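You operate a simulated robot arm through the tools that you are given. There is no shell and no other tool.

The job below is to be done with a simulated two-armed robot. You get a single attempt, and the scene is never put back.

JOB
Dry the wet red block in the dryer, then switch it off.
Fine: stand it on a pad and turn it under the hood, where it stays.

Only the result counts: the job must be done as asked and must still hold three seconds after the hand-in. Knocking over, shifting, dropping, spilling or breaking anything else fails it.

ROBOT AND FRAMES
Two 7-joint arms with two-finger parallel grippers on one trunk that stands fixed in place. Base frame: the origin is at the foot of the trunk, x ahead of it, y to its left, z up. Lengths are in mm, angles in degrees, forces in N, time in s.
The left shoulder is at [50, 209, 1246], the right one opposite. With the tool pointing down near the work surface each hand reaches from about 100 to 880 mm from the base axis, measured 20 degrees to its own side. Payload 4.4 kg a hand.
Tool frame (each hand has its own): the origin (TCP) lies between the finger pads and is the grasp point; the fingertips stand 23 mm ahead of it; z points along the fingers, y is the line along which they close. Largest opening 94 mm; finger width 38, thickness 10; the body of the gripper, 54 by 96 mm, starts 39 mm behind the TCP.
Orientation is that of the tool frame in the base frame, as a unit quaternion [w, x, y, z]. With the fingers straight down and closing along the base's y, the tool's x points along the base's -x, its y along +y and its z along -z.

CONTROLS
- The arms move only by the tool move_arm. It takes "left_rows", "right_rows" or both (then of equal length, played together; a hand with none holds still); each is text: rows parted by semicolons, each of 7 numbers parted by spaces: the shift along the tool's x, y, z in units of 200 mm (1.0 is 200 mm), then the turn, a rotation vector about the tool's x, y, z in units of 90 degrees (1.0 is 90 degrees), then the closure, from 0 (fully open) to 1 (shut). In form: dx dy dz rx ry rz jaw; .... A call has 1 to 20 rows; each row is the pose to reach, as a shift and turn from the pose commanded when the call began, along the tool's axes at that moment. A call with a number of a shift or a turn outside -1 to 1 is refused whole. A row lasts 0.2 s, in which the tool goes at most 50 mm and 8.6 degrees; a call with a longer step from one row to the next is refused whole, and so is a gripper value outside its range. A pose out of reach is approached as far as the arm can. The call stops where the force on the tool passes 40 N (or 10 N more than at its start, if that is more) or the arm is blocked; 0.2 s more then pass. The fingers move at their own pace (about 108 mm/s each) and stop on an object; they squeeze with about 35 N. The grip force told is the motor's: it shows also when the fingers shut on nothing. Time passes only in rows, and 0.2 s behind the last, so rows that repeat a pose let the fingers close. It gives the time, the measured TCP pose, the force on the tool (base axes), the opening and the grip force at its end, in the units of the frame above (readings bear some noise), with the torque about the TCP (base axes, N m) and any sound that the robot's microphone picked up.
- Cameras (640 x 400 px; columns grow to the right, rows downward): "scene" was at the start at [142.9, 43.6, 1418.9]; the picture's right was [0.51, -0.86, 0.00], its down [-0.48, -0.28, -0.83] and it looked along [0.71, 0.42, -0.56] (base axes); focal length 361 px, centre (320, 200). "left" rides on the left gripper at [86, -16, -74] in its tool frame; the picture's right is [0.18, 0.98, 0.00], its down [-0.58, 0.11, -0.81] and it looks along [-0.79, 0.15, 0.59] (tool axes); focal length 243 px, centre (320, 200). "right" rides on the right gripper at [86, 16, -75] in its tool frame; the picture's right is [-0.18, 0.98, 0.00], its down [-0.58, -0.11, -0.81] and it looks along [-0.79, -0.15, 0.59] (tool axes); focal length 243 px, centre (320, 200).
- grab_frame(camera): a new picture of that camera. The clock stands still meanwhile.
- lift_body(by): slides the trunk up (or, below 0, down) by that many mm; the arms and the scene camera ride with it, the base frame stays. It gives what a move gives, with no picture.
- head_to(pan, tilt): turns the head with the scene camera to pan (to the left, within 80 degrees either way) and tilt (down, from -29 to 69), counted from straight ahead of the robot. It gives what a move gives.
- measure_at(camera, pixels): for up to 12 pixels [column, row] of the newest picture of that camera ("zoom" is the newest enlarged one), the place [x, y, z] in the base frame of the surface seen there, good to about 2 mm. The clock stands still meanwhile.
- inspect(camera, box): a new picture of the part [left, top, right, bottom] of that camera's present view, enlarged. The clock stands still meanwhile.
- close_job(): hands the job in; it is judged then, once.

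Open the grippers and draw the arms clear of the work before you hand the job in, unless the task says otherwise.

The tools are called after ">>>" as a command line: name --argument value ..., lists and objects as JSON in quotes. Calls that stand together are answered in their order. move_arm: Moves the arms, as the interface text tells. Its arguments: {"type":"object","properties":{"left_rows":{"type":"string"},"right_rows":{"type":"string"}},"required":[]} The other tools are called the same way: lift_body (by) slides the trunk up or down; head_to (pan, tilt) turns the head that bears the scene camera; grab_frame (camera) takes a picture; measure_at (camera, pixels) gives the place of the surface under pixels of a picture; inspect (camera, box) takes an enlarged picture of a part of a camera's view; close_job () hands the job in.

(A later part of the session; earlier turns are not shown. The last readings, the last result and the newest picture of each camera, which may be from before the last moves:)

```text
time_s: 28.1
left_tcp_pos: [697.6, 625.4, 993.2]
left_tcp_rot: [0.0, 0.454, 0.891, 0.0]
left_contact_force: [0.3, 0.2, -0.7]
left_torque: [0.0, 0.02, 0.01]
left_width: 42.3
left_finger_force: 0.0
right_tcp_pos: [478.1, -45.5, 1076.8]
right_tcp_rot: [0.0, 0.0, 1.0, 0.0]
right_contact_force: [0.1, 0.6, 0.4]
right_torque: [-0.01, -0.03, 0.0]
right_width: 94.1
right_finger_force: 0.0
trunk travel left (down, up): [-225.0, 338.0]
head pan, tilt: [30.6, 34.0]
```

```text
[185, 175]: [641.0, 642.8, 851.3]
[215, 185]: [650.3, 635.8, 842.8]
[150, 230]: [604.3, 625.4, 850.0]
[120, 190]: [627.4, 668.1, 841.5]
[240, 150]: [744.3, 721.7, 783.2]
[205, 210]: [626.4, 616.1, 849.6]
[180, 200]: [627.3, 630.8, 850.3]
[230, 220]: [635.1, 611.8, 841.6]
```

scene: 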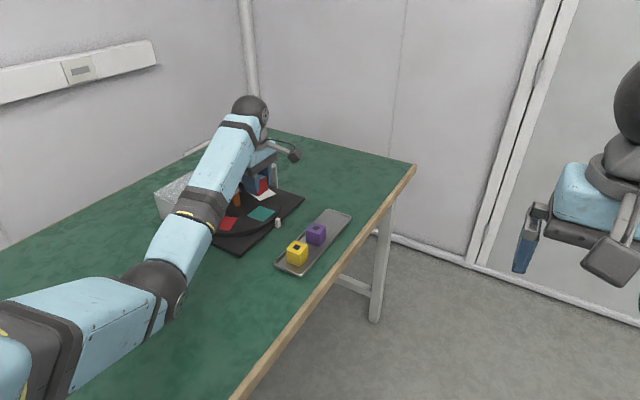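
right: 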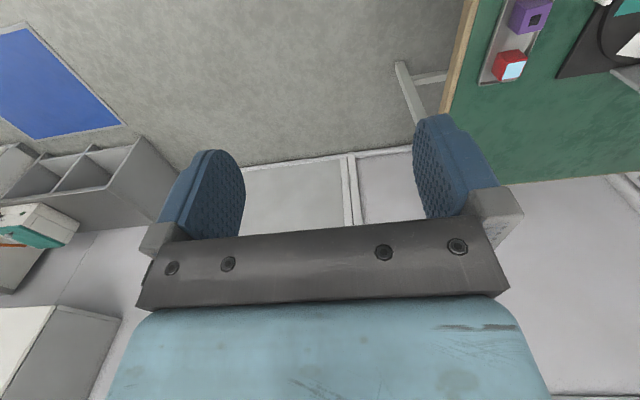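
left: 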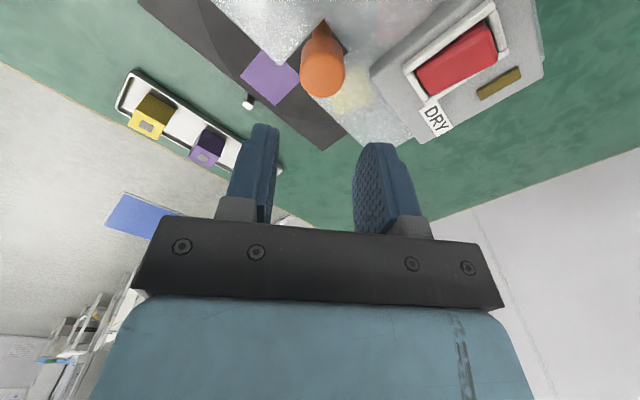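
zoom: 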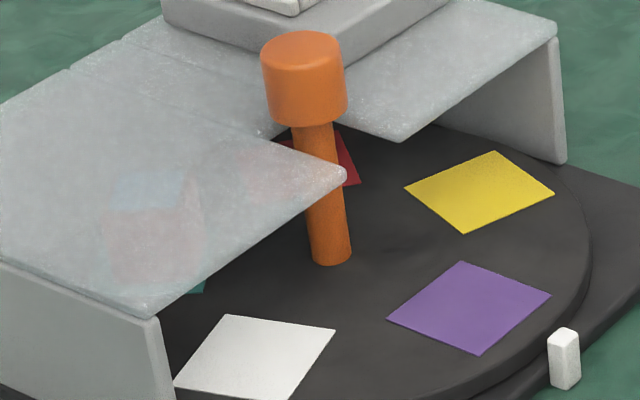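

The block shows faintly below the hood (blue top near (150,190) of the zoom), fully covered. Next I check the shape of the left fingertips before pressing the rocker.

>>> inspect --camera "scene" --box '[200, 80, 300, 180]'

>>> grab_frame --camera "scene"

```text
4.00 times, centred on (250, 130) of scene
```

zoom: 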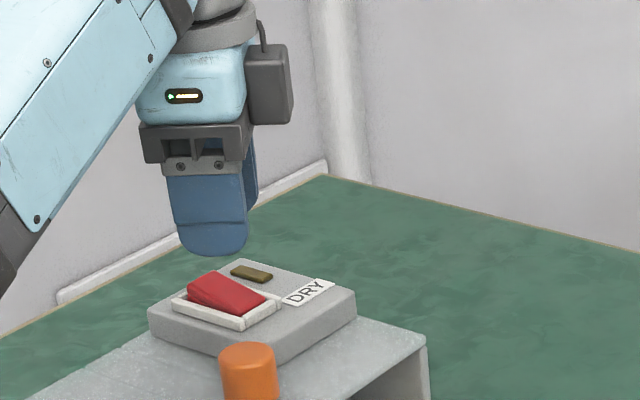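

```text
taken
```

scene: 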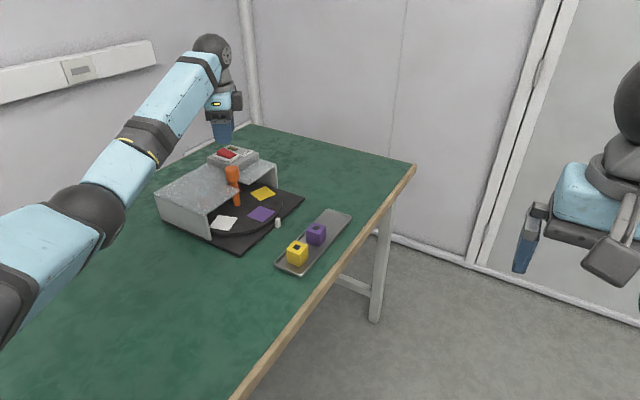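

The fingertips are U-shaped with a flat part of about 15 mm. I measure the wrist and elbow joints to work out how far the arm can still extend.

>>> measure_at --camera "scene" --pixels '[[212, 50], [228, 55], [200, 45], [90, 215], [115, 235], [140, 140], [220, 105], [238, 100]]'

```text
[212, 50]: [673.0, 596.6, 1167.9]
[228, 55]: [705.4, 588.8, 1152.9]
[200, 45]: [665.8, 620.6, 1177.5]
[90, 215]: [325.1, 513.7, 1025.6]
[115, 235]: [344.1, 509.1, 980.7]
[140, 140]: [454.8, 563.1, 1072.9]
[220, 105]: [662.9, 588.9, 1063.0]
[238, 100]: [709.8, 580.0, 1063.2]
```

The wrist is about 172 mm above the TCP, so an outward tilt of 30° brings the rocker in reach. Before moving I measure how near the back walls are.

>>> measure_at --camera "scene" --pixels '[[60, 200], [100, 70], [170, 130], [180, 165], [245, 60], [320, 100], [250, 130], [330, 150]]'

```text
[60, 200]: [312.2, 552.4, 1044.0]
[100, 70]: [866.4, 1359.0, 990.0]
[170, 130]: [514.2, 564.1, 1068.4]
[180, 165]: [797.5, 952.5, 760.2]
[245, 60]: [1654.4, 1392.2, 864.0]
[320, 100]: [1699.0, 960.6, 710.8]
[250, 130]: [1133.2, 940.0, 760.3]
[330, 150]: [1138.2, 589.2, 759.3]
```

The walls are far away (y over 1350, x over 1650). I move above the rocker's raised far end, tilting 30° outward and shutting the jaw.

>>> move_arm --left_rows "0.02 0.06 0.01 -0.05 0 0 0.8; 0.045 0.14 0.025 -0.1 0 0 1; 0.07 0.22 0.04 -0.15 0 0 1; 0.1 0.3 0.055 -0.2 0 0 1; 0.12 0.38 0.07 -0.25 0 0 1; 0.145 0.45 0.08 -0.3 0 0 1; 0.16 0.49 0.085 -0.333 0 0 1; 0.16 0.49 0.085 -0.333 0 0 1"

>>> grab_frame --camera "left"

>>> inspect --camera "scene" --box '[170, 60, 320, 200]'

```text
time_s: 29.9
left_tcp_pos: [758.9, 708.6, 974.0]
left_tcp_rot: [0.118, 0.438, 0.861, 0.231]
left_contact_force: [0.0, -0.1, -0.2]
left_torque: [-0.02, 0.01, -0.01]
left_width: 0.0
left_finger_force: 34.3
right_tcp_pos: [477.1, -45.5, 1077.1]
right_tcp_rot: [0.0, 0.0, 1.0, 0.0]
right_contact_force: [-0.6, 0.2, -0.4]
right_torque: [0.01, 0.0, -0.02]
right_width: 94.0
right_finger_force: 0.1
trunk travel left (down, up): [-225.0, 338.0]
head pan, tilt: [30.6, 34.0]
```

```text
taken
```

left: 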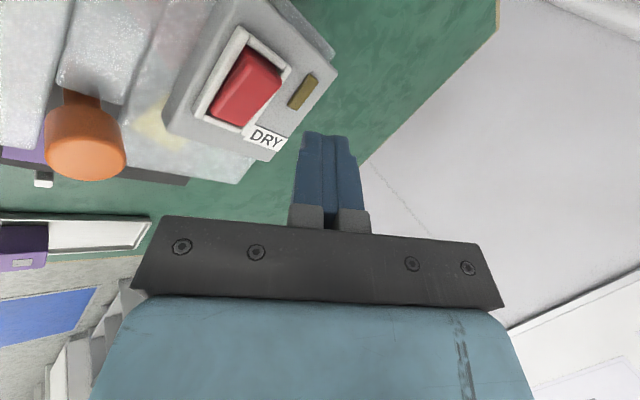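

```text
2.86 times, centred on (245, 130) of scene
```

zoom: 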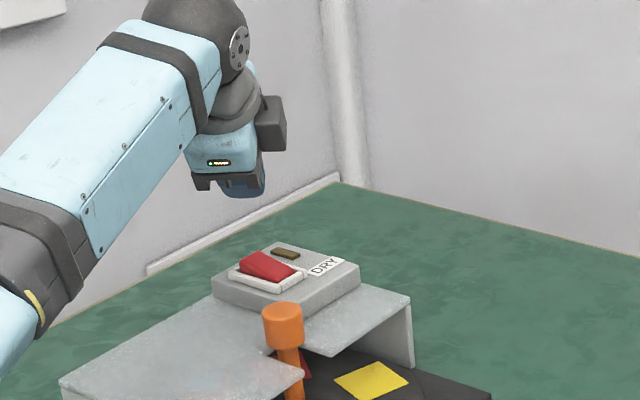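

The pose is reached: tilt 30° outward, fingers shut. I measure the rocker from this closer view to refine its raised end.

>>> measure_at --camera "left" --pixels '[[222, 108], [245, 122], [250, 55], [278, 72], [247, 88], [240, 35], [290, 70], [205, 113], [240, 127], [302, 92], [327, 160], [310, 150]]'

>>> inspect --camera "left" --box '[180, 10, 360, 180]'

```text
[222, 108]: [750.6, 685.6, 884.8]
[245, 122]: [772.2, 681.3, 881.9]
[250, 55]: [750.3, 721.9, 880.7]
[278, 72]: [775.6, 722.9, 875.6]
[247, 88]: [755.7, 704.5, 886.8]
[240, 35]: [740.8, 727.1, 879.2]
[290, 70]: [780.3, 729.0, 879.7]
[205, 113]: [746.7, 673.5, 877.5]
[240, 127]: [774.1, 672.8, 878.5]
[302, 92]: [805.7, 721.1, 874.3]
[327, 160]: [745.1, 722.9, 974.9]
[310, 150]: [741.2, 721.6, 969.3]
```

```text
2.35 times, centred on (270, 95) of left
```

zoom: 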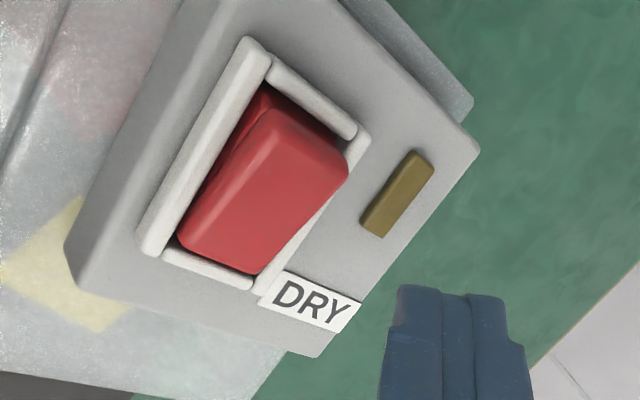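

The rocker's raised far end is around y 700–716, z 890. I descend vertically by 50 mm to just above it.

>>> move_arm --left_rows "0 -0.042 0.072 0 0 0 1; 0 -0.084 0.144 0 0 0 1; 0 -0.125 0.2165 0 0 0 1; 0 -0.125 0.2165 0 0 0 1"

>>> grab_frame --camera "left"

>>> inspect --camera "scene" --box '[190, 110, 290, 210]'

```text
time_s: 30.9
left_tcp_pos: [757.4, 709.0, 924.0]
left_tcp_rot: [0.117, 0.439, 0.86, 0.231]
left_contact_force: [0.5, 0.4, 0.9]
left_torque: [-0.01, 0.03, 0.0]
left_width: 0.0
left_finger_force: 34.8
right_tcp_pos: [477.3, -45.7, 1077.6]
right_tcp_rot: [0.0, 0.0, 1.0, 0.001]
right_contact_force: [0.7, -0.6, 0.4]
right_torque: [-0.01, 0.03, 0.02]
right_width: 94.2
right_finger_force: 0.0
trunk travel left (down, up): [-225.0, 338.0]
head pan, tilt: [30.6, 34.0]
```

```text
taken
```

left: 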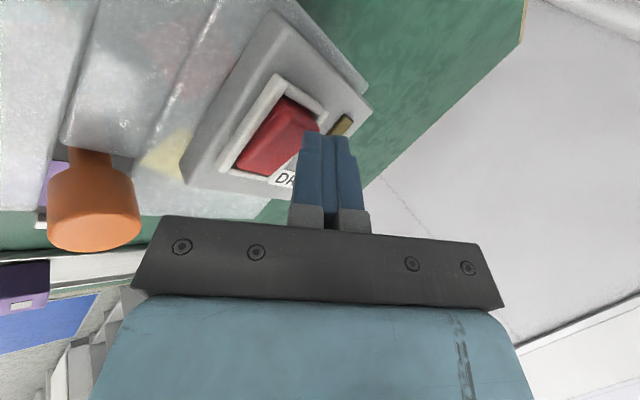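

```text
4.00 times, centred on (240, 160) of scene
```

zoom: 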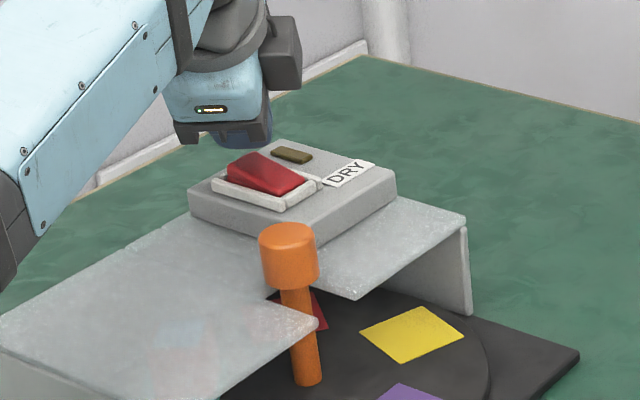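

The fingertips are about 9 mm above the rocker's far end. I press down in small steps to about z 906, watching for a click and force.

>>> move_arm --left_rows "0 -0.015 0.026 0 0 0 1; 0 -0.025 0.0433 0 0 0 1; 0 -0.0325 0.0563 0 0 0 1; 0 -0.04 0.0693 0 0 0 1; 0 -0.045 0.078 0 0 0 1"

>>> inspect --camera "scene" --box '[190, 110, 290, 210]'

```text
time_s: 32.1
left_tcp_pos: [758.4, 710.6, 912.2]
left_tcp_rot: [0.119, 0.437, 0.86, 0.233]
left_contact_force: [8.2, 8.8, 17.4]
left_torque: [0.06, -0.37, 0.09]
left_width: 0.0
left_finger_force: 34.8
right_tcp_pos: [476.5, -47.4, 1078.2]
right_tcp_rot: [0.001, -0.001, 1.0, 0.001]
right_contact_force: [-0.6, -0.2, -0.1]
right_torque: [0.02, -0.04, 0.02]
right_width: 94.1
right_finger_force: 0.0
trunk travel left (down, up): [-225.0, 338.0]
head pan, tilt: [30.6, 34.0]
```

```text
4.00 times, centred on (240, 160) of scene
```

zoom: 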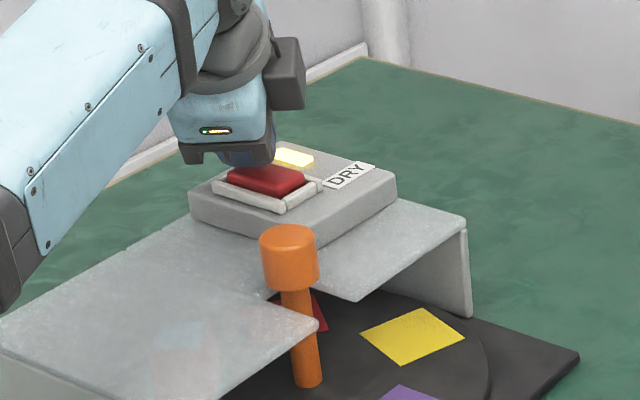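

The lamp is lit and the rocker has flipped, so the dryer is on. I raise the hand 40 mm off the rocker.

>>> move_arm --left_rows "0 0.025 -0.0433 0 0 0 1; 0 0.075 -0.13 0 0 0 1; 0 0.11 -0.19 0 0 0 1"

>>> inspect --camera "scene" --box '[190, 110, 290, 210]'

>>> inspect --camera "scene" --box '[160, 170, 250, 240]'

```text
time_s: 32.9
left_tcp_pos: [757.8, 708.8, 950.0]
left_tcp_rot: [0.118, 0.438, 0.861, 0.23]
left_contact_force: [-0.2, 0.1, 0.2]
left_torque: [-0.03, -0.01, 0.01]
left_width: 0.0
left_finger_force: 34.8
right_tcp_pos: [476.2, -46.3, 1076.4]
right_tcp_rot: [0.0, 0.0, 1.0, 0.0]
right_contact_force: [-0.9, 0.4, -0.1]
right_torque: [-0.02, 0.02, 0.01]
right_width: 93.9
right_finger_force: 0.0
trunk travel left (down, up): [-225.0, 338.0]
head pan, tilt: [30.6, 34.0]
```

```text
4.00 times, centred on (240, 160) of scene
```

zoom: 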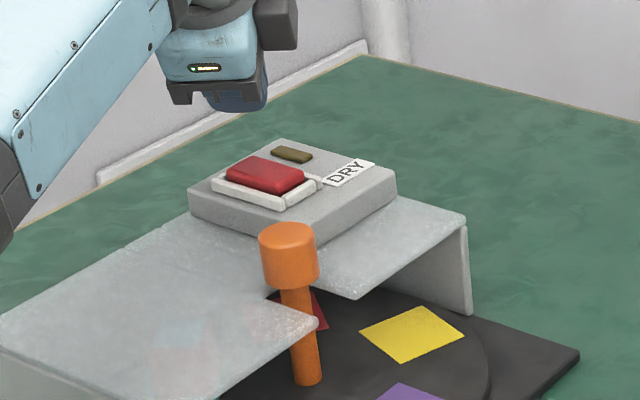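

```text
5.71 times, centred on (205, 205) of scene
```

zoom: 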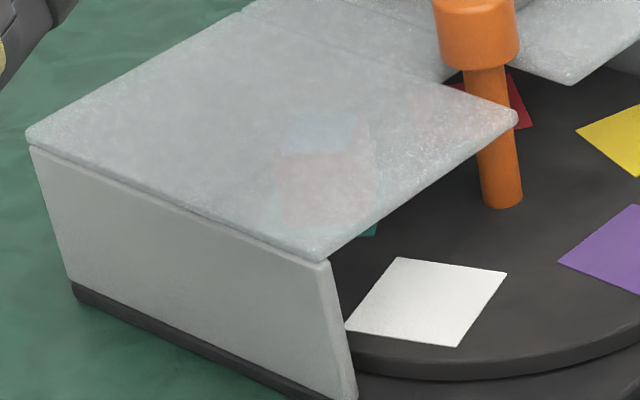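

The lamp is dark again after release, though it was lit while pressing. I zoom on the rocker to see its state.

>>> inspect --camera "scene" --box '[230, 140, 280, 175]'

>>> inspect --camera "left" --box '[180, 20, 400, 180]'

```text
11.43 times, centred on (255, 158) of scene
```

zoom: 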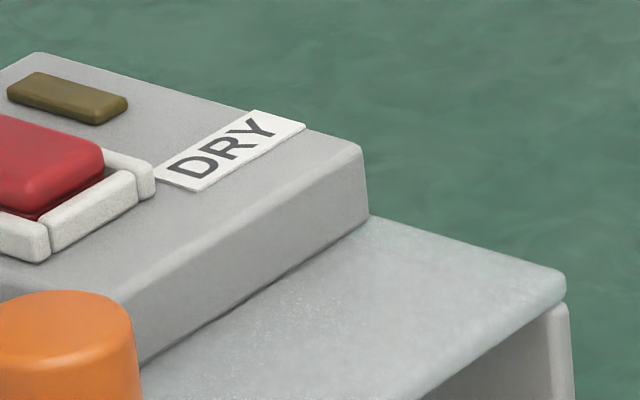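

```text
2.50 times, centred on (290, 100) of left
```

zoom: 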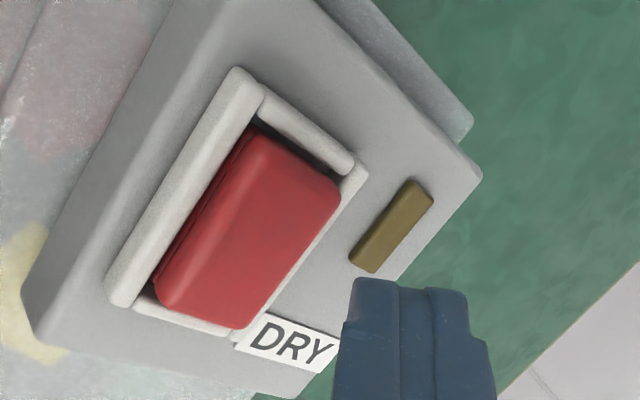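

The rocker now stands higher at its near end. I measure its heights to see whether it fully flipped.

>>> measure_at --camera "zoom" --pixels '[[165, 295], [240, 320], [255, 150], [335, 195], [245, 230], [200, 240], [290, 260], [120, 300], [350, 165], [390, 225]]'

>>> grab_frame --camera "scene"

```text
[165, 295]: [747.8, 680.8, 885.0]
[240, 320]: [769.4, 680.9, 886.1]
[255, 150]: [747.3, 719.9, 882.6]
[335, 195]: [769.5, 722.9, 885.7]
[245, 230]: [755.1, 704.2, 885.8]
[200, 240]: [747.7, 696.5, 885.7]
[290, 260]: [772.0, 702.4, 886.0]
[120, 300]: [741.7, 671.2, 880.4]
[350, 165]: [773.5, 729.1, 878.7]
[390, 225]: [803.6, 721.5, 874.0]
```

```text
taken
```

scene: 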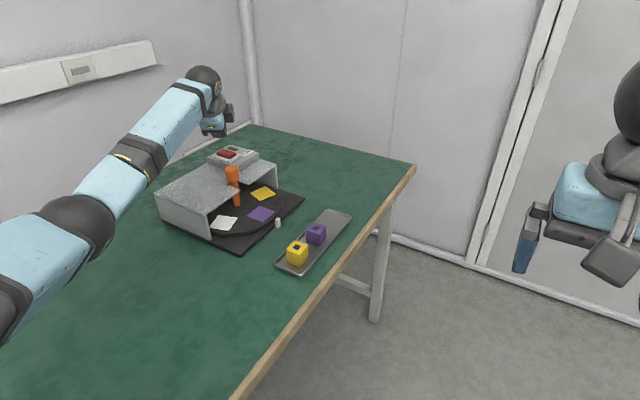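

The rocker is roughly level, so it did not latch: I pressed too near its pivot (about y 699). I press again 7 mm farther out, at y 718, and deeper.

>>> move_arm --left_rows "0.0283 0.0178 0.0103 0 0 0 1; 0.0283 -0.0322 0.0969 0 0 0 1; 0.0283 -0.0722 0.1662 0 0 0 1; 0.0283 -0.0822 0.1835 0 0 0 1; 0.0283 -0.0922 0.2008 0 0 0 1; 0.0283 -0.0997 0.2138 0 0 0 1"

>>> inspect --camera "scene" --box '[190, 110, 290, 210]'

>>> inspect --camera "left" --box '[180, 20, 400, 180]'

```text
time_s: 34.3
left_tcp_pos: [757.2, 717.7, 911.5]
left_tcp_rot: [0.121, 0.436, 0.86, 0.235]
left_contact_force: [6.4, 17.5, 25.0]
left_torque: [0.12, -0.47, 0.3]
left_width: 0.0
left_finger_force: 34.7
right_tcp_pos: [476.0, -46.1, 1078.0]
right_tcp_rot: [0.001, 0.0, 1.0, 0.0]
right_contact_force: [0.2, -0.3, -0.6]
right_torque: [0.02, -0.01, 0.01]
right_width: 94.1
right_finger_force: 0.1
trunk travel left (down, up): [-225.0, 338.0]
head pan, tilt: [30.6, 34.0]
```

```text
4.00 times, centred on (240, 160) of scene
```

zoom: 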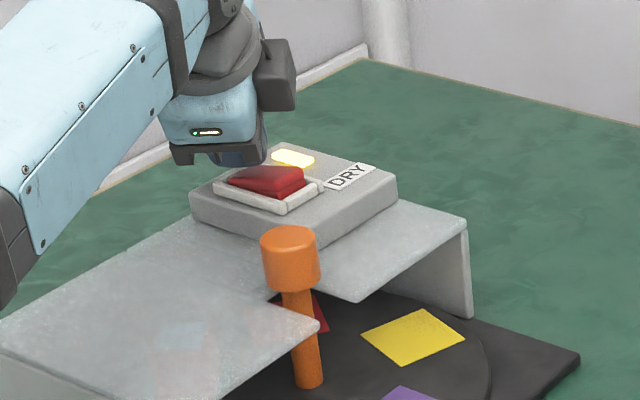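

```text
2.50 times, centred on (290, 100) of left
```

zoom: 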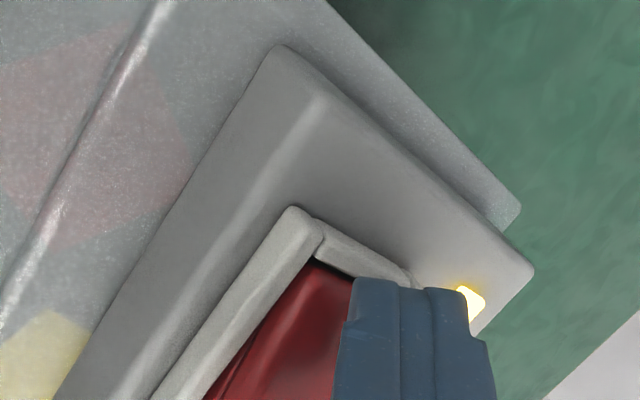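

The rocker is now clearly tipped toward the far side and the lamp is lit. I raise the hand straight up and look whether it latches.

>>> move_arm --left_rows "0 0.025 -0.0433 0 0 0 1; 0 0.075 -0.13 0 0 0 1; 0 0.125 -0.2165 0 0 0 1"

>>> inspect --camera "scene" --box '[190, 110, 290, 210]'

>>> inspect --camera "left" --box '[180, 20, 400, 180]'

```text
time_s: 35.1
left_tcp_pos: [758.3, 716.3, 953.4]
left_tcp_rot: [0.117, 0.439, 0.861, 0.23]
left_contact_force: [-0.6, -0.7, 0.0]
left_torque: [0.0, -0.04, 0.02]
left_width: 0.2
left_finger_force: 35.0
right_tcp_pos: [477.9, -45.3, 1077.9]
right_tcp_rot: [0.0, -0.001, 1.0, 0.001]
right_contact_force: [0.0, 0.0, 0.5]
right_torque: [0.0, -0.02, 0.02]
right_width: 93.9
right_finger_force: 0.0
trunk travel left (down, up): [-225.0, 338.0]
head pan, tilt: [30.6, 34.0]
```

```text
4.00 times, centred on (240, 160) of scene
```

zoom: 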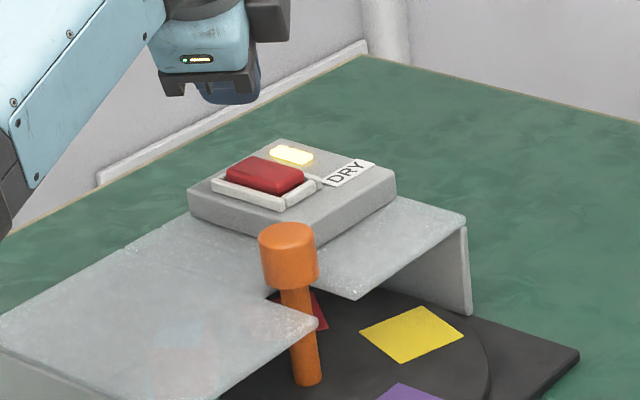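

```text
2.50 times, centred on (290, 100) of left
```

zoom: 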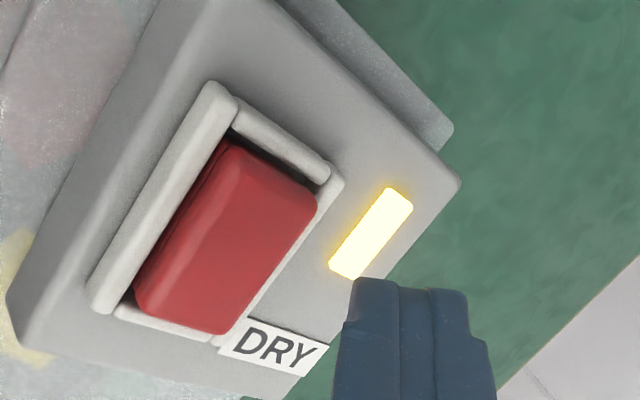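

The lamp stays lit after release. I measure the rocker's tilt now and then watch the lamp over time.

>>> measure_at --camera "zoom" --pixels '[[145, 295], [215, 325], [230, 150], [310, 195], [220, 230], [180, 240], [270, 260], [100, 300], [330, 170], [370, 235]]'

>>> move_arm --left_rows "0 0 0 0 0 0 1"

>>> inspect --camera "scene" --box '[190, 110, 290, 210]'

```text
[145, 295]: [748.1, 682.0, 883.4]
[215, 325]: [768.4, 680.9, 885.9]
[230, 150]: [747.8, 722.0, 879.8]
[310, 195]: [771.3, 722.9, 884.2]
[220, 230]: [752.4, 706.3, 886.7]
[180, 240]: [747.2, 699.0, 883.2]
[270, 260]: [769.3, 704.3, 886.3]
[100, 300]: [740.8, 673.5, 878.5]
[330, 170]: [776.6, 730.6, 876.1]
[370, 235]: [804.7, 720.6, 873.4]
```

```text
time_s: 35.5
left_tcp_pos: [758.8, 716.0, 954.6]
left_tcp_rot: [0.117, 0.439, 0.861, 0.23]
left_contact_force: [0.3, -0.4, -0.8]
left_torque: [0.0, 0.01, 0.02]
left_width: 0.0
left_finger_force: 34.9
right_tcp_pos: [476.3, -45.6, 1077.0]
right_tcp_rot: [0.0, 0.001, 1.0, 0.0]
right_contact_force: [-1.4, 0.2, 0.2]
right_torque: [0.02, -0.03, -0.02]
right_width: 93.9
right_finger_force: 0.1
trunk travel left (down, up): [-225.0, 338.0]
head pan, tilt: [30.6, 34.0]
```

```text
4.00 times, centred on (240, 160) of scene
```

zoom: 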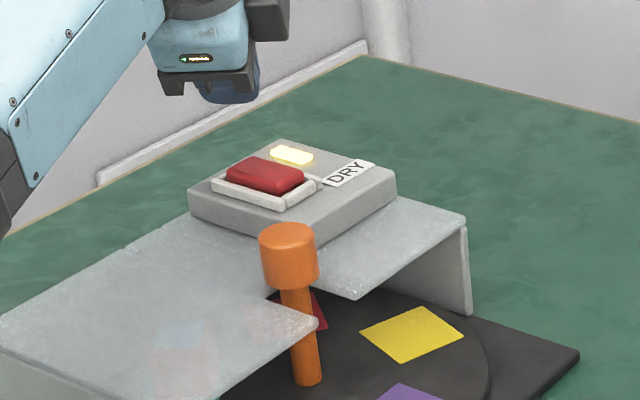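

The lamp is still lit at 35.5 s and the rocker is level. I wait a second more and check again.

>>> move_arm --left_rows "0 0 0 0 0 0 1; 0 0 0 0 0 0 1; 0 0 0 0 0 0 1"

>>> inspect --camera "scene" --box '[190, 110, 290, 210]'

>>> inspect --camera "scene" --box '[160, 170, 250, 240]'

```text
time_s: 36.3
left_tcp_pos: [758.6, 716.4, 954.2]
left_tcp_rot: [0.117, 0.438, 0.861, 0.23]
left_contact_force: [-0.1, 0.1, 0.1]
left_torque: [0.05, 0.02, 0.05]
left_width: 0.0
left_finger_force: 35.0
right_tcp_pos: [477.8, -45.3, 1076.3]
right_tcp_rot: [0.001, 0.0, 1.0, 0.0]
right_contact_force: [0.8, 0.2, -0.1]
right_torque: [-0.01, -0.02, -0.01]
right_width: 94.2
right_finger_force: 0.0
trunk travel left (down, up): [-225.0, 338.0]
head pan, tilt: [30.6, 34.0]
```

```text
4.00 times, centred on (240, 160) of scene
```

zoom: 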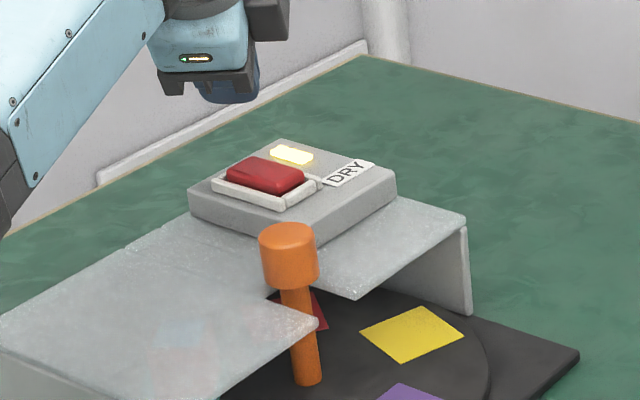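

```text
5.71 times, centred on (205, 205) of scene
```

zoom: 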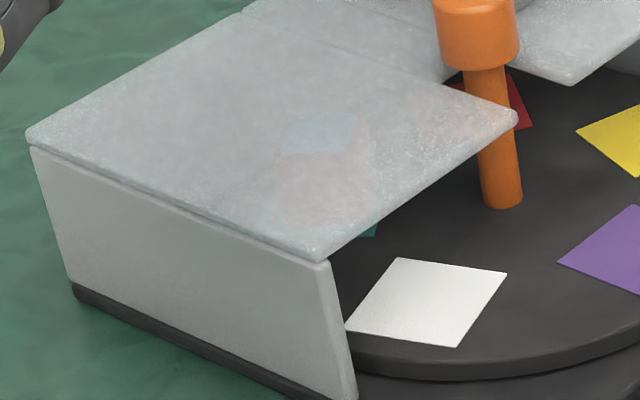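

The lamp stays on steadily. I look at the rocker's profile closely to learn its present angle.

>>> inspect --camera "scene" --box '[215, 140, 275, 178]'

>>> measure_at --camera "zoom" --pixels '[[130, 220], [170, 180], [200, 230], [240, 240], [310, 240], [270, 265], [220, 215], [300, 270], [160, 200], [340, 235]]'

```text
10.53 times, centred on (245, 159) of scene
```

zoom: 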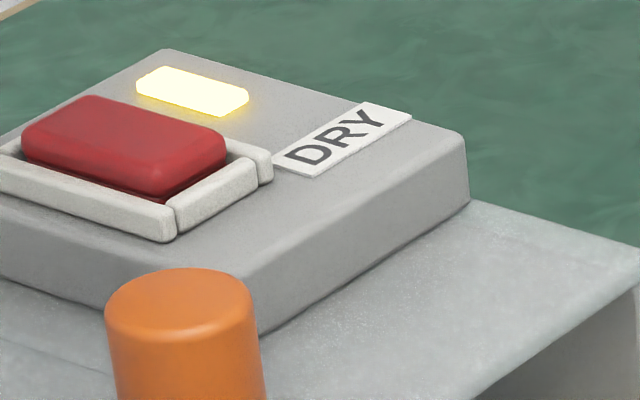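

```text
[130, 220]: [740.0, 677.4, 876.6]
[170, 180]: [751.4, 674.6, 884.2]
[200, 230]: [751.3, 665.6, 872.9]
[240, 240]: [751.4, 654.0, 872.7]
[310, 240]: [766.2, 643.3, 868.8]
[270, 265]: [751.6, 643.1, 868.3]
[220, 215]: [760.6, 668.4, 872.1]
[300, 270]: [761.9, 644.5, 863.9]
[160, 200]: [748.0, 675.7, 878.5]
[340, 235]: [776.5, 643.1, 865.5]
```

The rocker looks almost level in this zoom, at (125,145). I measure points on its top face.

>>> measure_at --camera "zoom" --pixels '[[45, 130], [90, 104], [70, 118], [100, 128], [125, 138], [150, 145], [175, 152], [200, 145], [160, 165], [215, 145], [140, 118], [35, 150]]'

```text
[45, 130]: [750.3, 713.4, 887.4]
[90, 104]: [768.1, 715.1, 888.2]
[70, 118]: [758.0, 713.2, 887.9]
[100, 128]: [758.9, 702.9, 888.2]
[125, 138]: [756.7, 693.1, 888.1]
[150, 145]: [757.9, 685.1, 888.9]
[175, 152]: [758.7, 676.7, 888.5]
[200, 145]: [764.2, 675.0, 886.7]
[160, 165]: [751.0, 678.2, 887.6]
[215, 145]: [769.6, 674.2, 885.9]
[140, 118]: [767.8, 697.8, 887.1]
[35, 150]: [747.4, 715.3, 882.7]
```

The rocker top is level at z 888, so it springs to level and toggles when pressed fully; the lamp shows the state. I check the block through the hood with the left camera while waiting.

>>> move_arm --left_rows "0 0 0 0 0 0 1; 0 0 0 0 0 0 1; 0 0 0 0 0 0 1; 0 0 0 0 0 0 1"

>>> grab_frame --camera "left"

>>> inspect --camera "scene" --box '[160, 145, 275, 240]'

```text
time_s: 37.3
left_tcp_pos: [759.3, 716.5, 954.5]
left_tcp_rot: [0.117, 0.438, 0.861, 0.231]
left_contact_force: [0.1, 0.4, -0.6]
left_torque: [0.03, 0.0, -0.01]
left_width: 0.0
left_finger_force: 35.3
right_tcp_pos: [476.9, -47.1, 1077.6]
right_tcp_rot: [-0.001, 0.0, 1.0, 0.0]
right_contact_force: [0.0, -0.6, -0.4]
right_torque: [-0.02, 0.0, 0.0]
right_width: 93.9
right_finger_force: 0.2
trunk travel left (down, up): [-225.0, 338.0]
head pan, tilt: [30.6, 34.0]
```

```text
taken
```

left: 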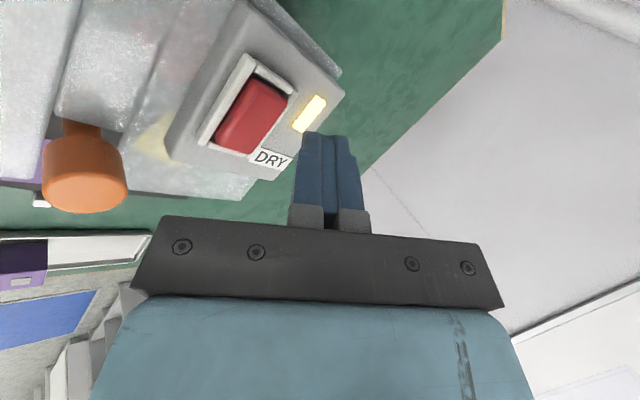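

```text
4.21 times, centred on (218, 192) of scene
```

zoom: 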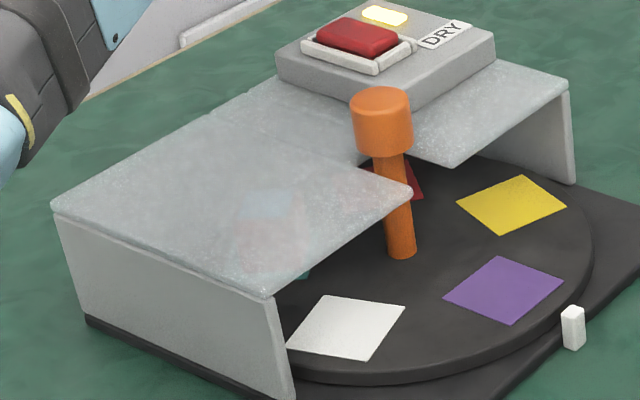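

The lamp is lit and the patch under the hood at (270,205) still looks bluish. I keep waiting in short steps.

>>> move_arm --left_rows "0 0 0 0 0 0 1; 0 0 0 0 0 0 1; 0 0 0 0 0 0 1; 0 0 0 0 0 0 1"

>>> inspect --camera "scene" --box '[160, 145, 275, 240]'

```text
time_s: 38.3
left_tcp_pos: [758.7, 717.8, 954.2]
left_tcp_rot: [0.118, 0.438, 0.861, 0.23]
left_contact_force: [-0.4, -0.3, 0.2]
left_torque: [0.0, -0.03, 0.0]
left_width: 0.0
left_finger_force: 35.1
right_tcp_pos: [478.2, -46.6, 1077.4]
right_tcp_rot: [0.0, -0.001, 1.0, -0.001]
right_contact_force: [0.1, -0.9, -0.1]
right_torque: [-0.05, -0.01, 0.03]
right_width: 94.3
right_finger_force: 0.0
trunk travel left (down, up): [-225.0, 338.0]
head pan, tilt: [30.6, 34.0]
```

```text
4.21 times, centred on (218, 192) of scene
```

zoom: 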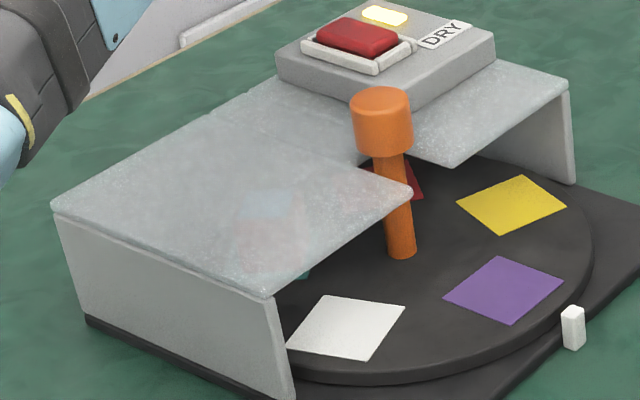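

Still bluish at 38.3 s with the lamp on. I wait another second and zoom tighter on the patch.

>>> move_arm --left_rows "0 0 0 0 0 0 1; 0 0 0 0 0 0 1; 0 0 0 0 0 0 1; 0 0 0 0 0 0 1"

>>> inspect --camera "scene" --box '[205, 180, 245, 215]'

>>> inspect --camera "scene" --box '[215, 140, 275, 178]'

```text
time_s: 39.3
left_tcp_pos: [758.9, 716.2, 955.2]
left_tcp_rot: [0.118, 0.438, 0.861, 0.23]
left_contact_force: [-0.5, 0.4, 0.4]
left_torque: [0.05, 0.01, 0.01]
left_width: 0.2
left_finger_force: 35.4
right_tcp_pos: [478.2, -45.9, 1077.8]
right_tcp_rot: [0.0, 0.0, 1.0, 0.0]
right_contact_force: [0.1, -0.7, 0.0]
right_torque: [0.0, 0.0, -0.04]
right_width: 93.7
right_finger_force: 0.0
trunk travel left (down, up): [-225.0, 338.0]
head pan, tilt: [30.6, 34.0]
```

```text
11.43 times, centred on (225, 198) of scene
```

zoom: 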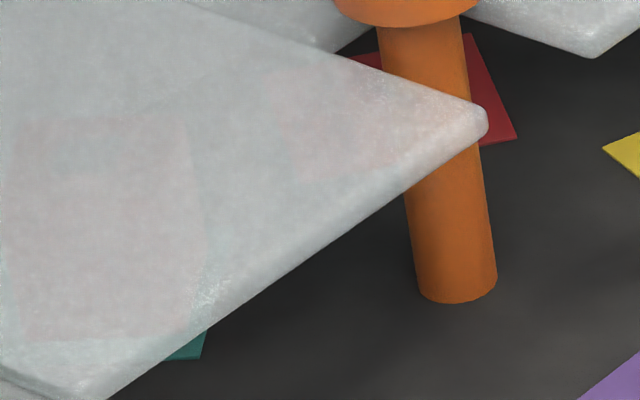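

```text
10.53 times, centred on (245, 159) of scene
```

zoom: 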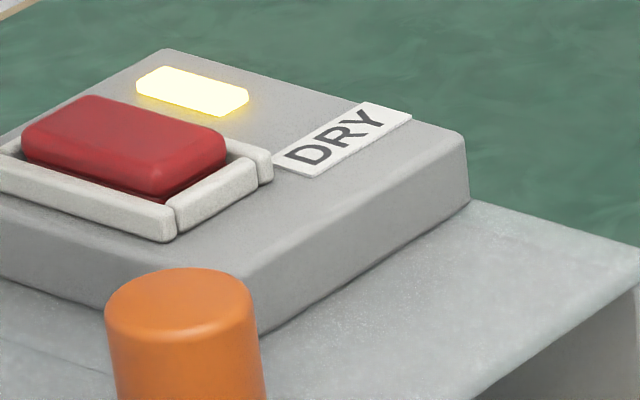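

The lamp stays lit; my patch zoom was slightly off, the block being left of it. I wait another second and zoom on [185,165,235,205].

>>> move_arm --left_rows "0 0 0 0 0 0 1; 0 0 0 0 0 0 1; 0 0 0 0 0 0 1; 0 0 0 0 0 0 1"

>>> inspect --camera "scene" --box '[185, 170, 245, 218]'

```text
time_s: 40.3
left_tcp_pos: [758.1, 716.3, 953.4]
left_tcp_rot: [0.118, 0.439, 0.861, 0.23]
left_contact_force: [-0.3, -1.2, 0.0]
left_torque: [-0.05, -0.01, 0.0]
left_width: 0.2
left_finger_force: 34.6
right_tcp_pos: [477.7, -46.6, 1076.7]
right_tcp_rot: [0.001, -0.001, 1.0, 0.0]
right_contact_force: [0.2, -0.2, 0.6]
right_torque: [-0.01, 0.02, -0.01]
right_width: 94.1
right_finger_force: 0.0
trunk travel left (down, up): [-225.0, 338.0]
head pan, tilt: [30.6, 34.0]
```

```text
8.33 times, centred on (215, 194) of scene
```

zoom: 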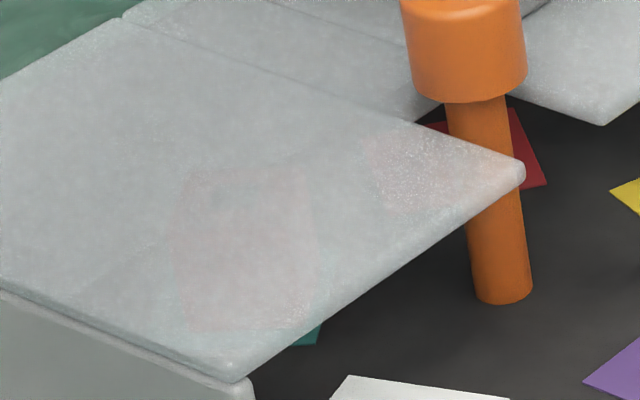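

The bluish top seems to have faded at 40.3 s. I compare with the earlier wider zoom and look with the left camera.

>>> inspect --camera "scene" --box '[160, 145, 275, 240]'

>>> inspect --camera "left" --box '[0, 0, 220, 180]'

```text
4.21 times, centred on (218, 192) of scene
```

zoom: 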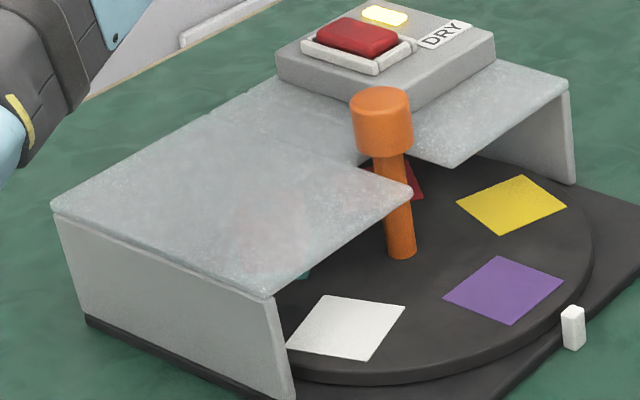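

```text
2.22 times, centred on (110, 90) of left
```

zoom: 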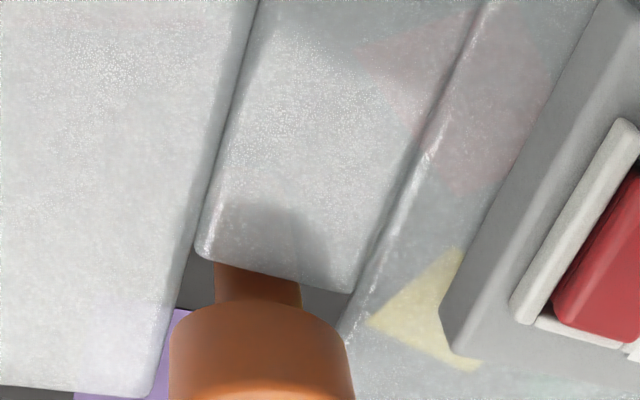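

The blue tint has gone from the block's top as seen through the hood. I wait one more second to be sure that the change is complete.

>>> move_arm --left_rows "0 0 0 0 0 0 1; 0 0 0 0 0 0 1; 0 0 0 0 0 0 1"

>>> inspect --camera "scene" --box '[185, 165, 235, 210]'

```text
time_s: 41.1
left_tcp_pos: [758.8, 716.6, 954.4]
left_tcp_rot: [0.118, 0.438, 0.861, 0.231]
left_contact_force: [0.4, 0.6, -0.3]
left_torque: [-0.02, 0.03, 0.0]
left_width: 0.2
left_finger_force: 34.8
right_tcp_pos: [477.5, -46.1, 1077.0]
right_tcp_rot: [0.0, 0.001, 1.0, 0.0]
right_contact_force: [0.1, -0.1, 0.7]
right_torque: [0.0, 0.0, 0.01]
right_width: 93.9
right_finger_force: 0.1
trunk travel left (down, up): [-225.0, 338.0]
head pan, tilt: [30.6, 34.0]
```

```text
8.89 times, centred on (210, 188) of scene
```

zoom: 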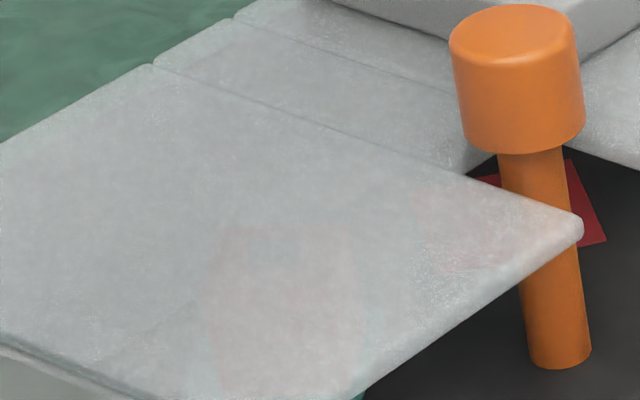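

The top no longer looks blue, so the block appears dry. I now press the rocker's near end (y about 682) to switch off, watching the lamp.

>>> move_arm --left_rows "-0.072 -0.045 -0.026 0 0 0 1; -0.1436 -0.0904 -0.0522 0 0 0 1; -0.1436 -0.1404 0.0344 0 0 0 1; -0.1436 -0.1829 0.108 0 0 0 1; -0.1436 -0.1954 0.1297 0 0 0 1; -0.1436 -0.2054 0.147 0 0 0 1; -0.1436 -0.2154 0.1643 0 0 0 1"

>>> inspect --camera "scene" --box '[190, 110, 290, 210]'

>>> inspect --camera "left" --box '[180, 20, 400, 180]'

```text
time_s: 42.7
left_tcp_pos: [757.1, 678.9, 911.8]
left_tcp_rot: [0.12, 0.438, 0.859, 0.235]
left_contact_force: [7.5, -1.1, 23.3]
left_torque: [0.33, -0.03, -0.16]
left_width: 0.3
left_finger_force: 35.3
right_tcp_pos: [475.4, -47.5, 1077.6]
right_tcp_rot: [0.001, 0.0, 1.0, 0.003]
right_contact_force: [0.3, 0.2, 0.1]
right_torque: [0.01, 0.01, 0.02]
right_width: 94.1
right_finger_force: 0.0
trunk travel left (down, up): [-225.0, 338.0]
head pan, tilt: [30.6, 34.0]
```

```text
4.00 times, centred on (240, 160) of scene
```

zoom: 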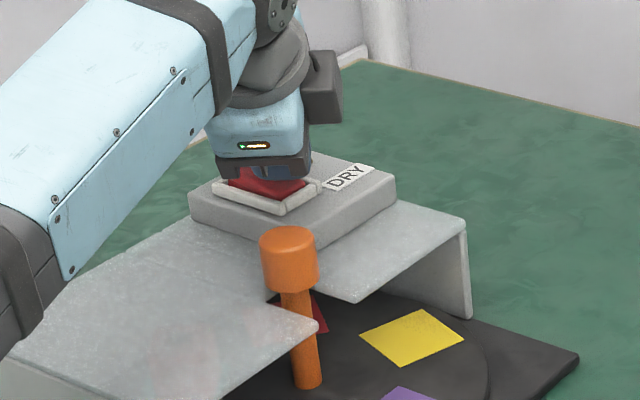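

```text
2.50 times, centred on (290, 100) of left
```

zoom: 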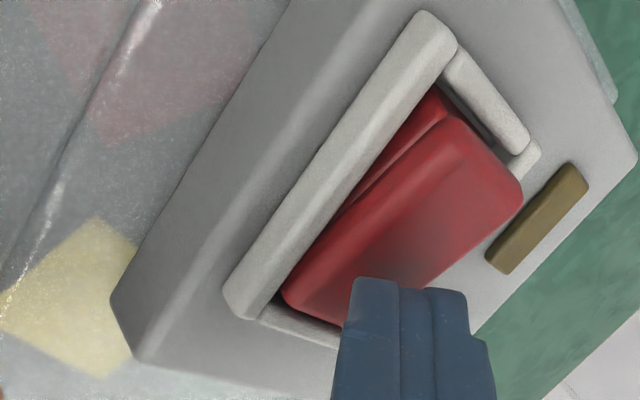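

With the near end pressed the lamp is dark. I raise the hand and check that it stays off.

>>> move_arm --left_rows "0 0.025 -0.0433 0 0 0 1; 0 0.075 -0.13 0 0 0 1; 0 0.125 -0.2165 0 0 0 1"

>>> inspect --camera "scene" --box '[215, 140, 275, 178]'

>>> inspect --camera "left" --box '[180, 20, 400, 180]'

```text
time_s: 43.5
left_tcp_pos: [759.2, 682.8, 953.9]
left_tcp_rot: [0.117, 0.439, 0.861, 0.229]
left_contact_force: [0.7, 0.4, 0.6]
left_torque: [0.01, 0.03, -0.01]
left_width: 0.1
left_finger_force: 34.9
right_tcp_pos: [478.3, -45.7, 1076.8]
right_tcp_rot: [-0.001, 0.0, 1.0, 0.0]
right_contact_force: [0.2, 0.2, 0.4]
right_torque: [0.0, 0.07, -0.03]
right_width: 93.7
right_finger_force: 0.0
trunk travel left (down, up): [-225.0, 338.0]
head pan, tilt: [30.6, 34.0]
```

```text
10.53 times, centred on (245, 159) of scene
```

zoom: 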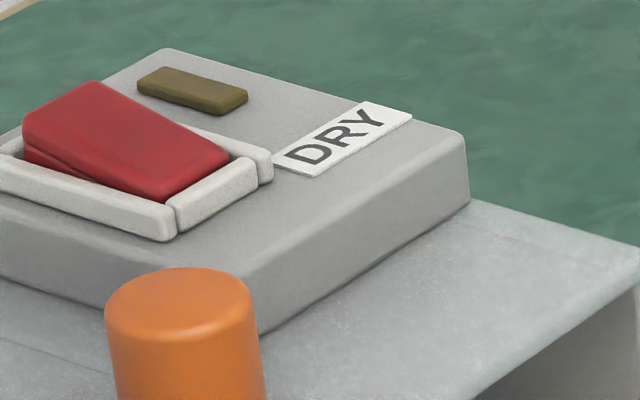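

```text
2.50 times, centred on (290, 100) of left
```

zoom: 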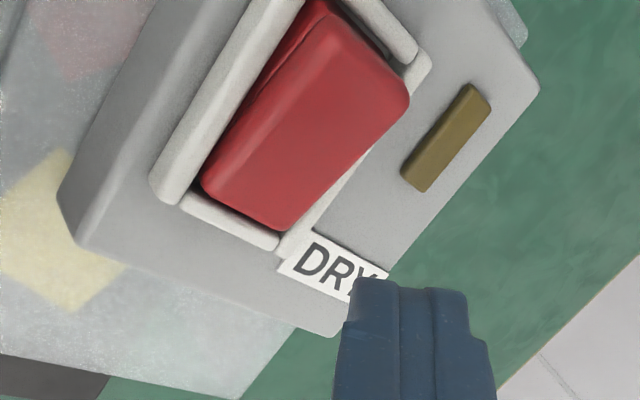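

The lamp is dark and the rocker is back in its first position, so the dryer is off. I untilt the hand and move it so its camera looks down through the hood onto the block.

>>> move_arm --left_rows "0.05 0.0 -0.1 0.02 0 0 1; 0.12 -0.05 -0.15 0.07 0 0 1; 0.2 -0.1 -0.2 0.12 0 0 1; 0.28 -0.15 -0.25 0.17 0 0 1; 0.35 -0.2 -0.3 0.22 0 0 1; 0.42 -0.25 -0.34 0.28 0 0 1; 0.4815 -0.288 -0.38 0.333 0 0 1; 0.4815 -0.288 -0.38 0.333 0 0 1"

>>> grab_frame --camera "left"

>>> grab_frame --camera "scene"

```text
time_s: 45.3
left_tcp_pos: [629.7, 708.0, 990.9]
left_tcp_rot: [-0.001, 0.453, 0.891, -0.001]
left_contact_force: [0.2, -0.2, -0.8]
left_torque: [0.02, 0.03, 0.01]
left_width: 0.1
left_finger_force: 34.8
right_tcp_pos: [476.4, -44.9, 1077.0]
right_tcp_rot: [0.0, 0.001, 1.0, 0.0]
right_contact_force: [0.5, 0.0, 0.3]
right_torque: [-0.04, 0.01, 0.0]
right_width: 93.9
right_finger_force: 0.2
trunk travel left (down, up): [-225.0, 338.0]
head pan, tilt: [30.6, 34.0]
```

```text
taken
```

left: 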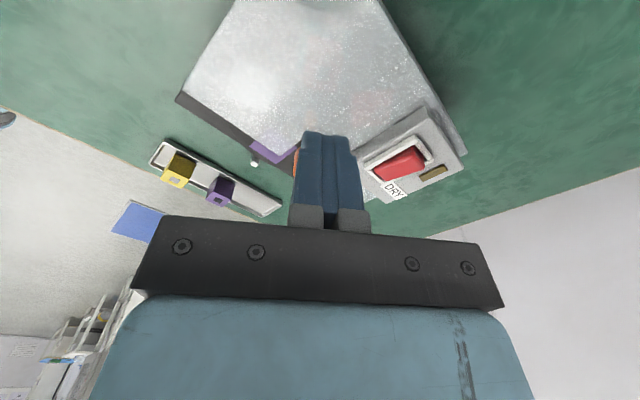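

```text
taken
```

scene: 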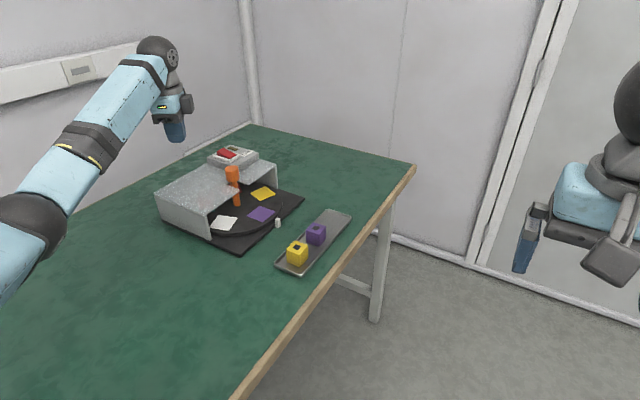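

I now have a look down through the hood around (310,45) in the left picture. I zoom there to judge the patch's colour.

>>> inspect --camera "left" --box '[230, 0, 420, 120]'

>>> inspect --camera "scene" --box '[160, 145, 275, 240]'

```text
3.33 times, centred on (325, 60) of left
```

zoom: 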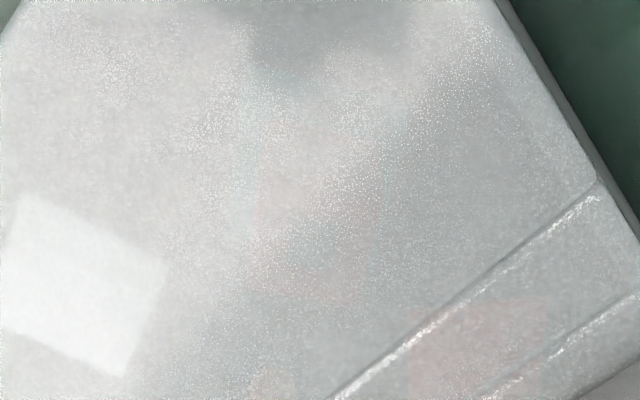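

```text
4.21 times, centred on (218, 192) of scene
```

zoom: 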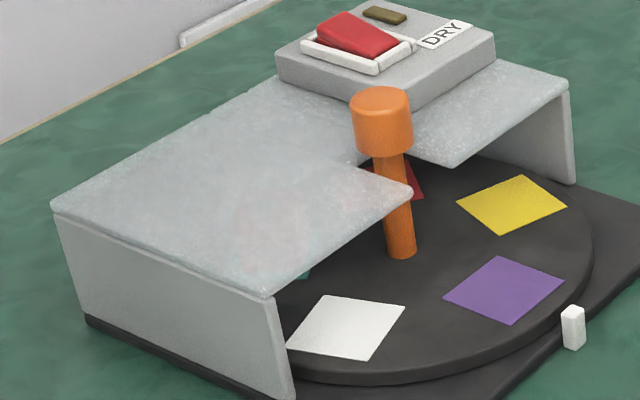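

The block's top at (268,205) of the scene zoom is no longer blue. I zoom further to judge what it looks like now.

>>> inspect --camera "scene" --box '[190, 180, 230, 212]'

>>> inspect --camera "scene" --box '[275, 215, 335, 275]'

```text
12.50 times, centred on (210, 196) of scene
```

zoom: 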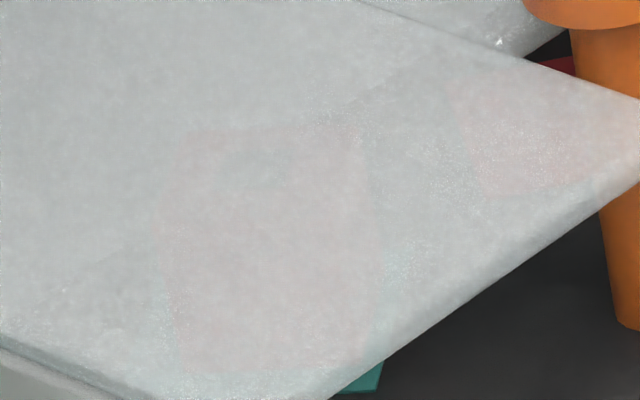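

```text
6.67 times, centred on (305, 245) of scene
```

zoom: 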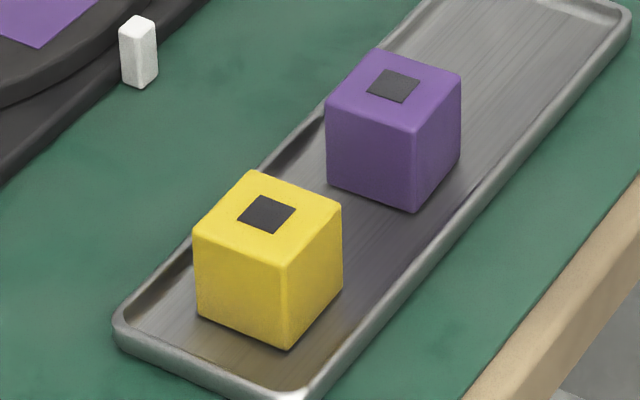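

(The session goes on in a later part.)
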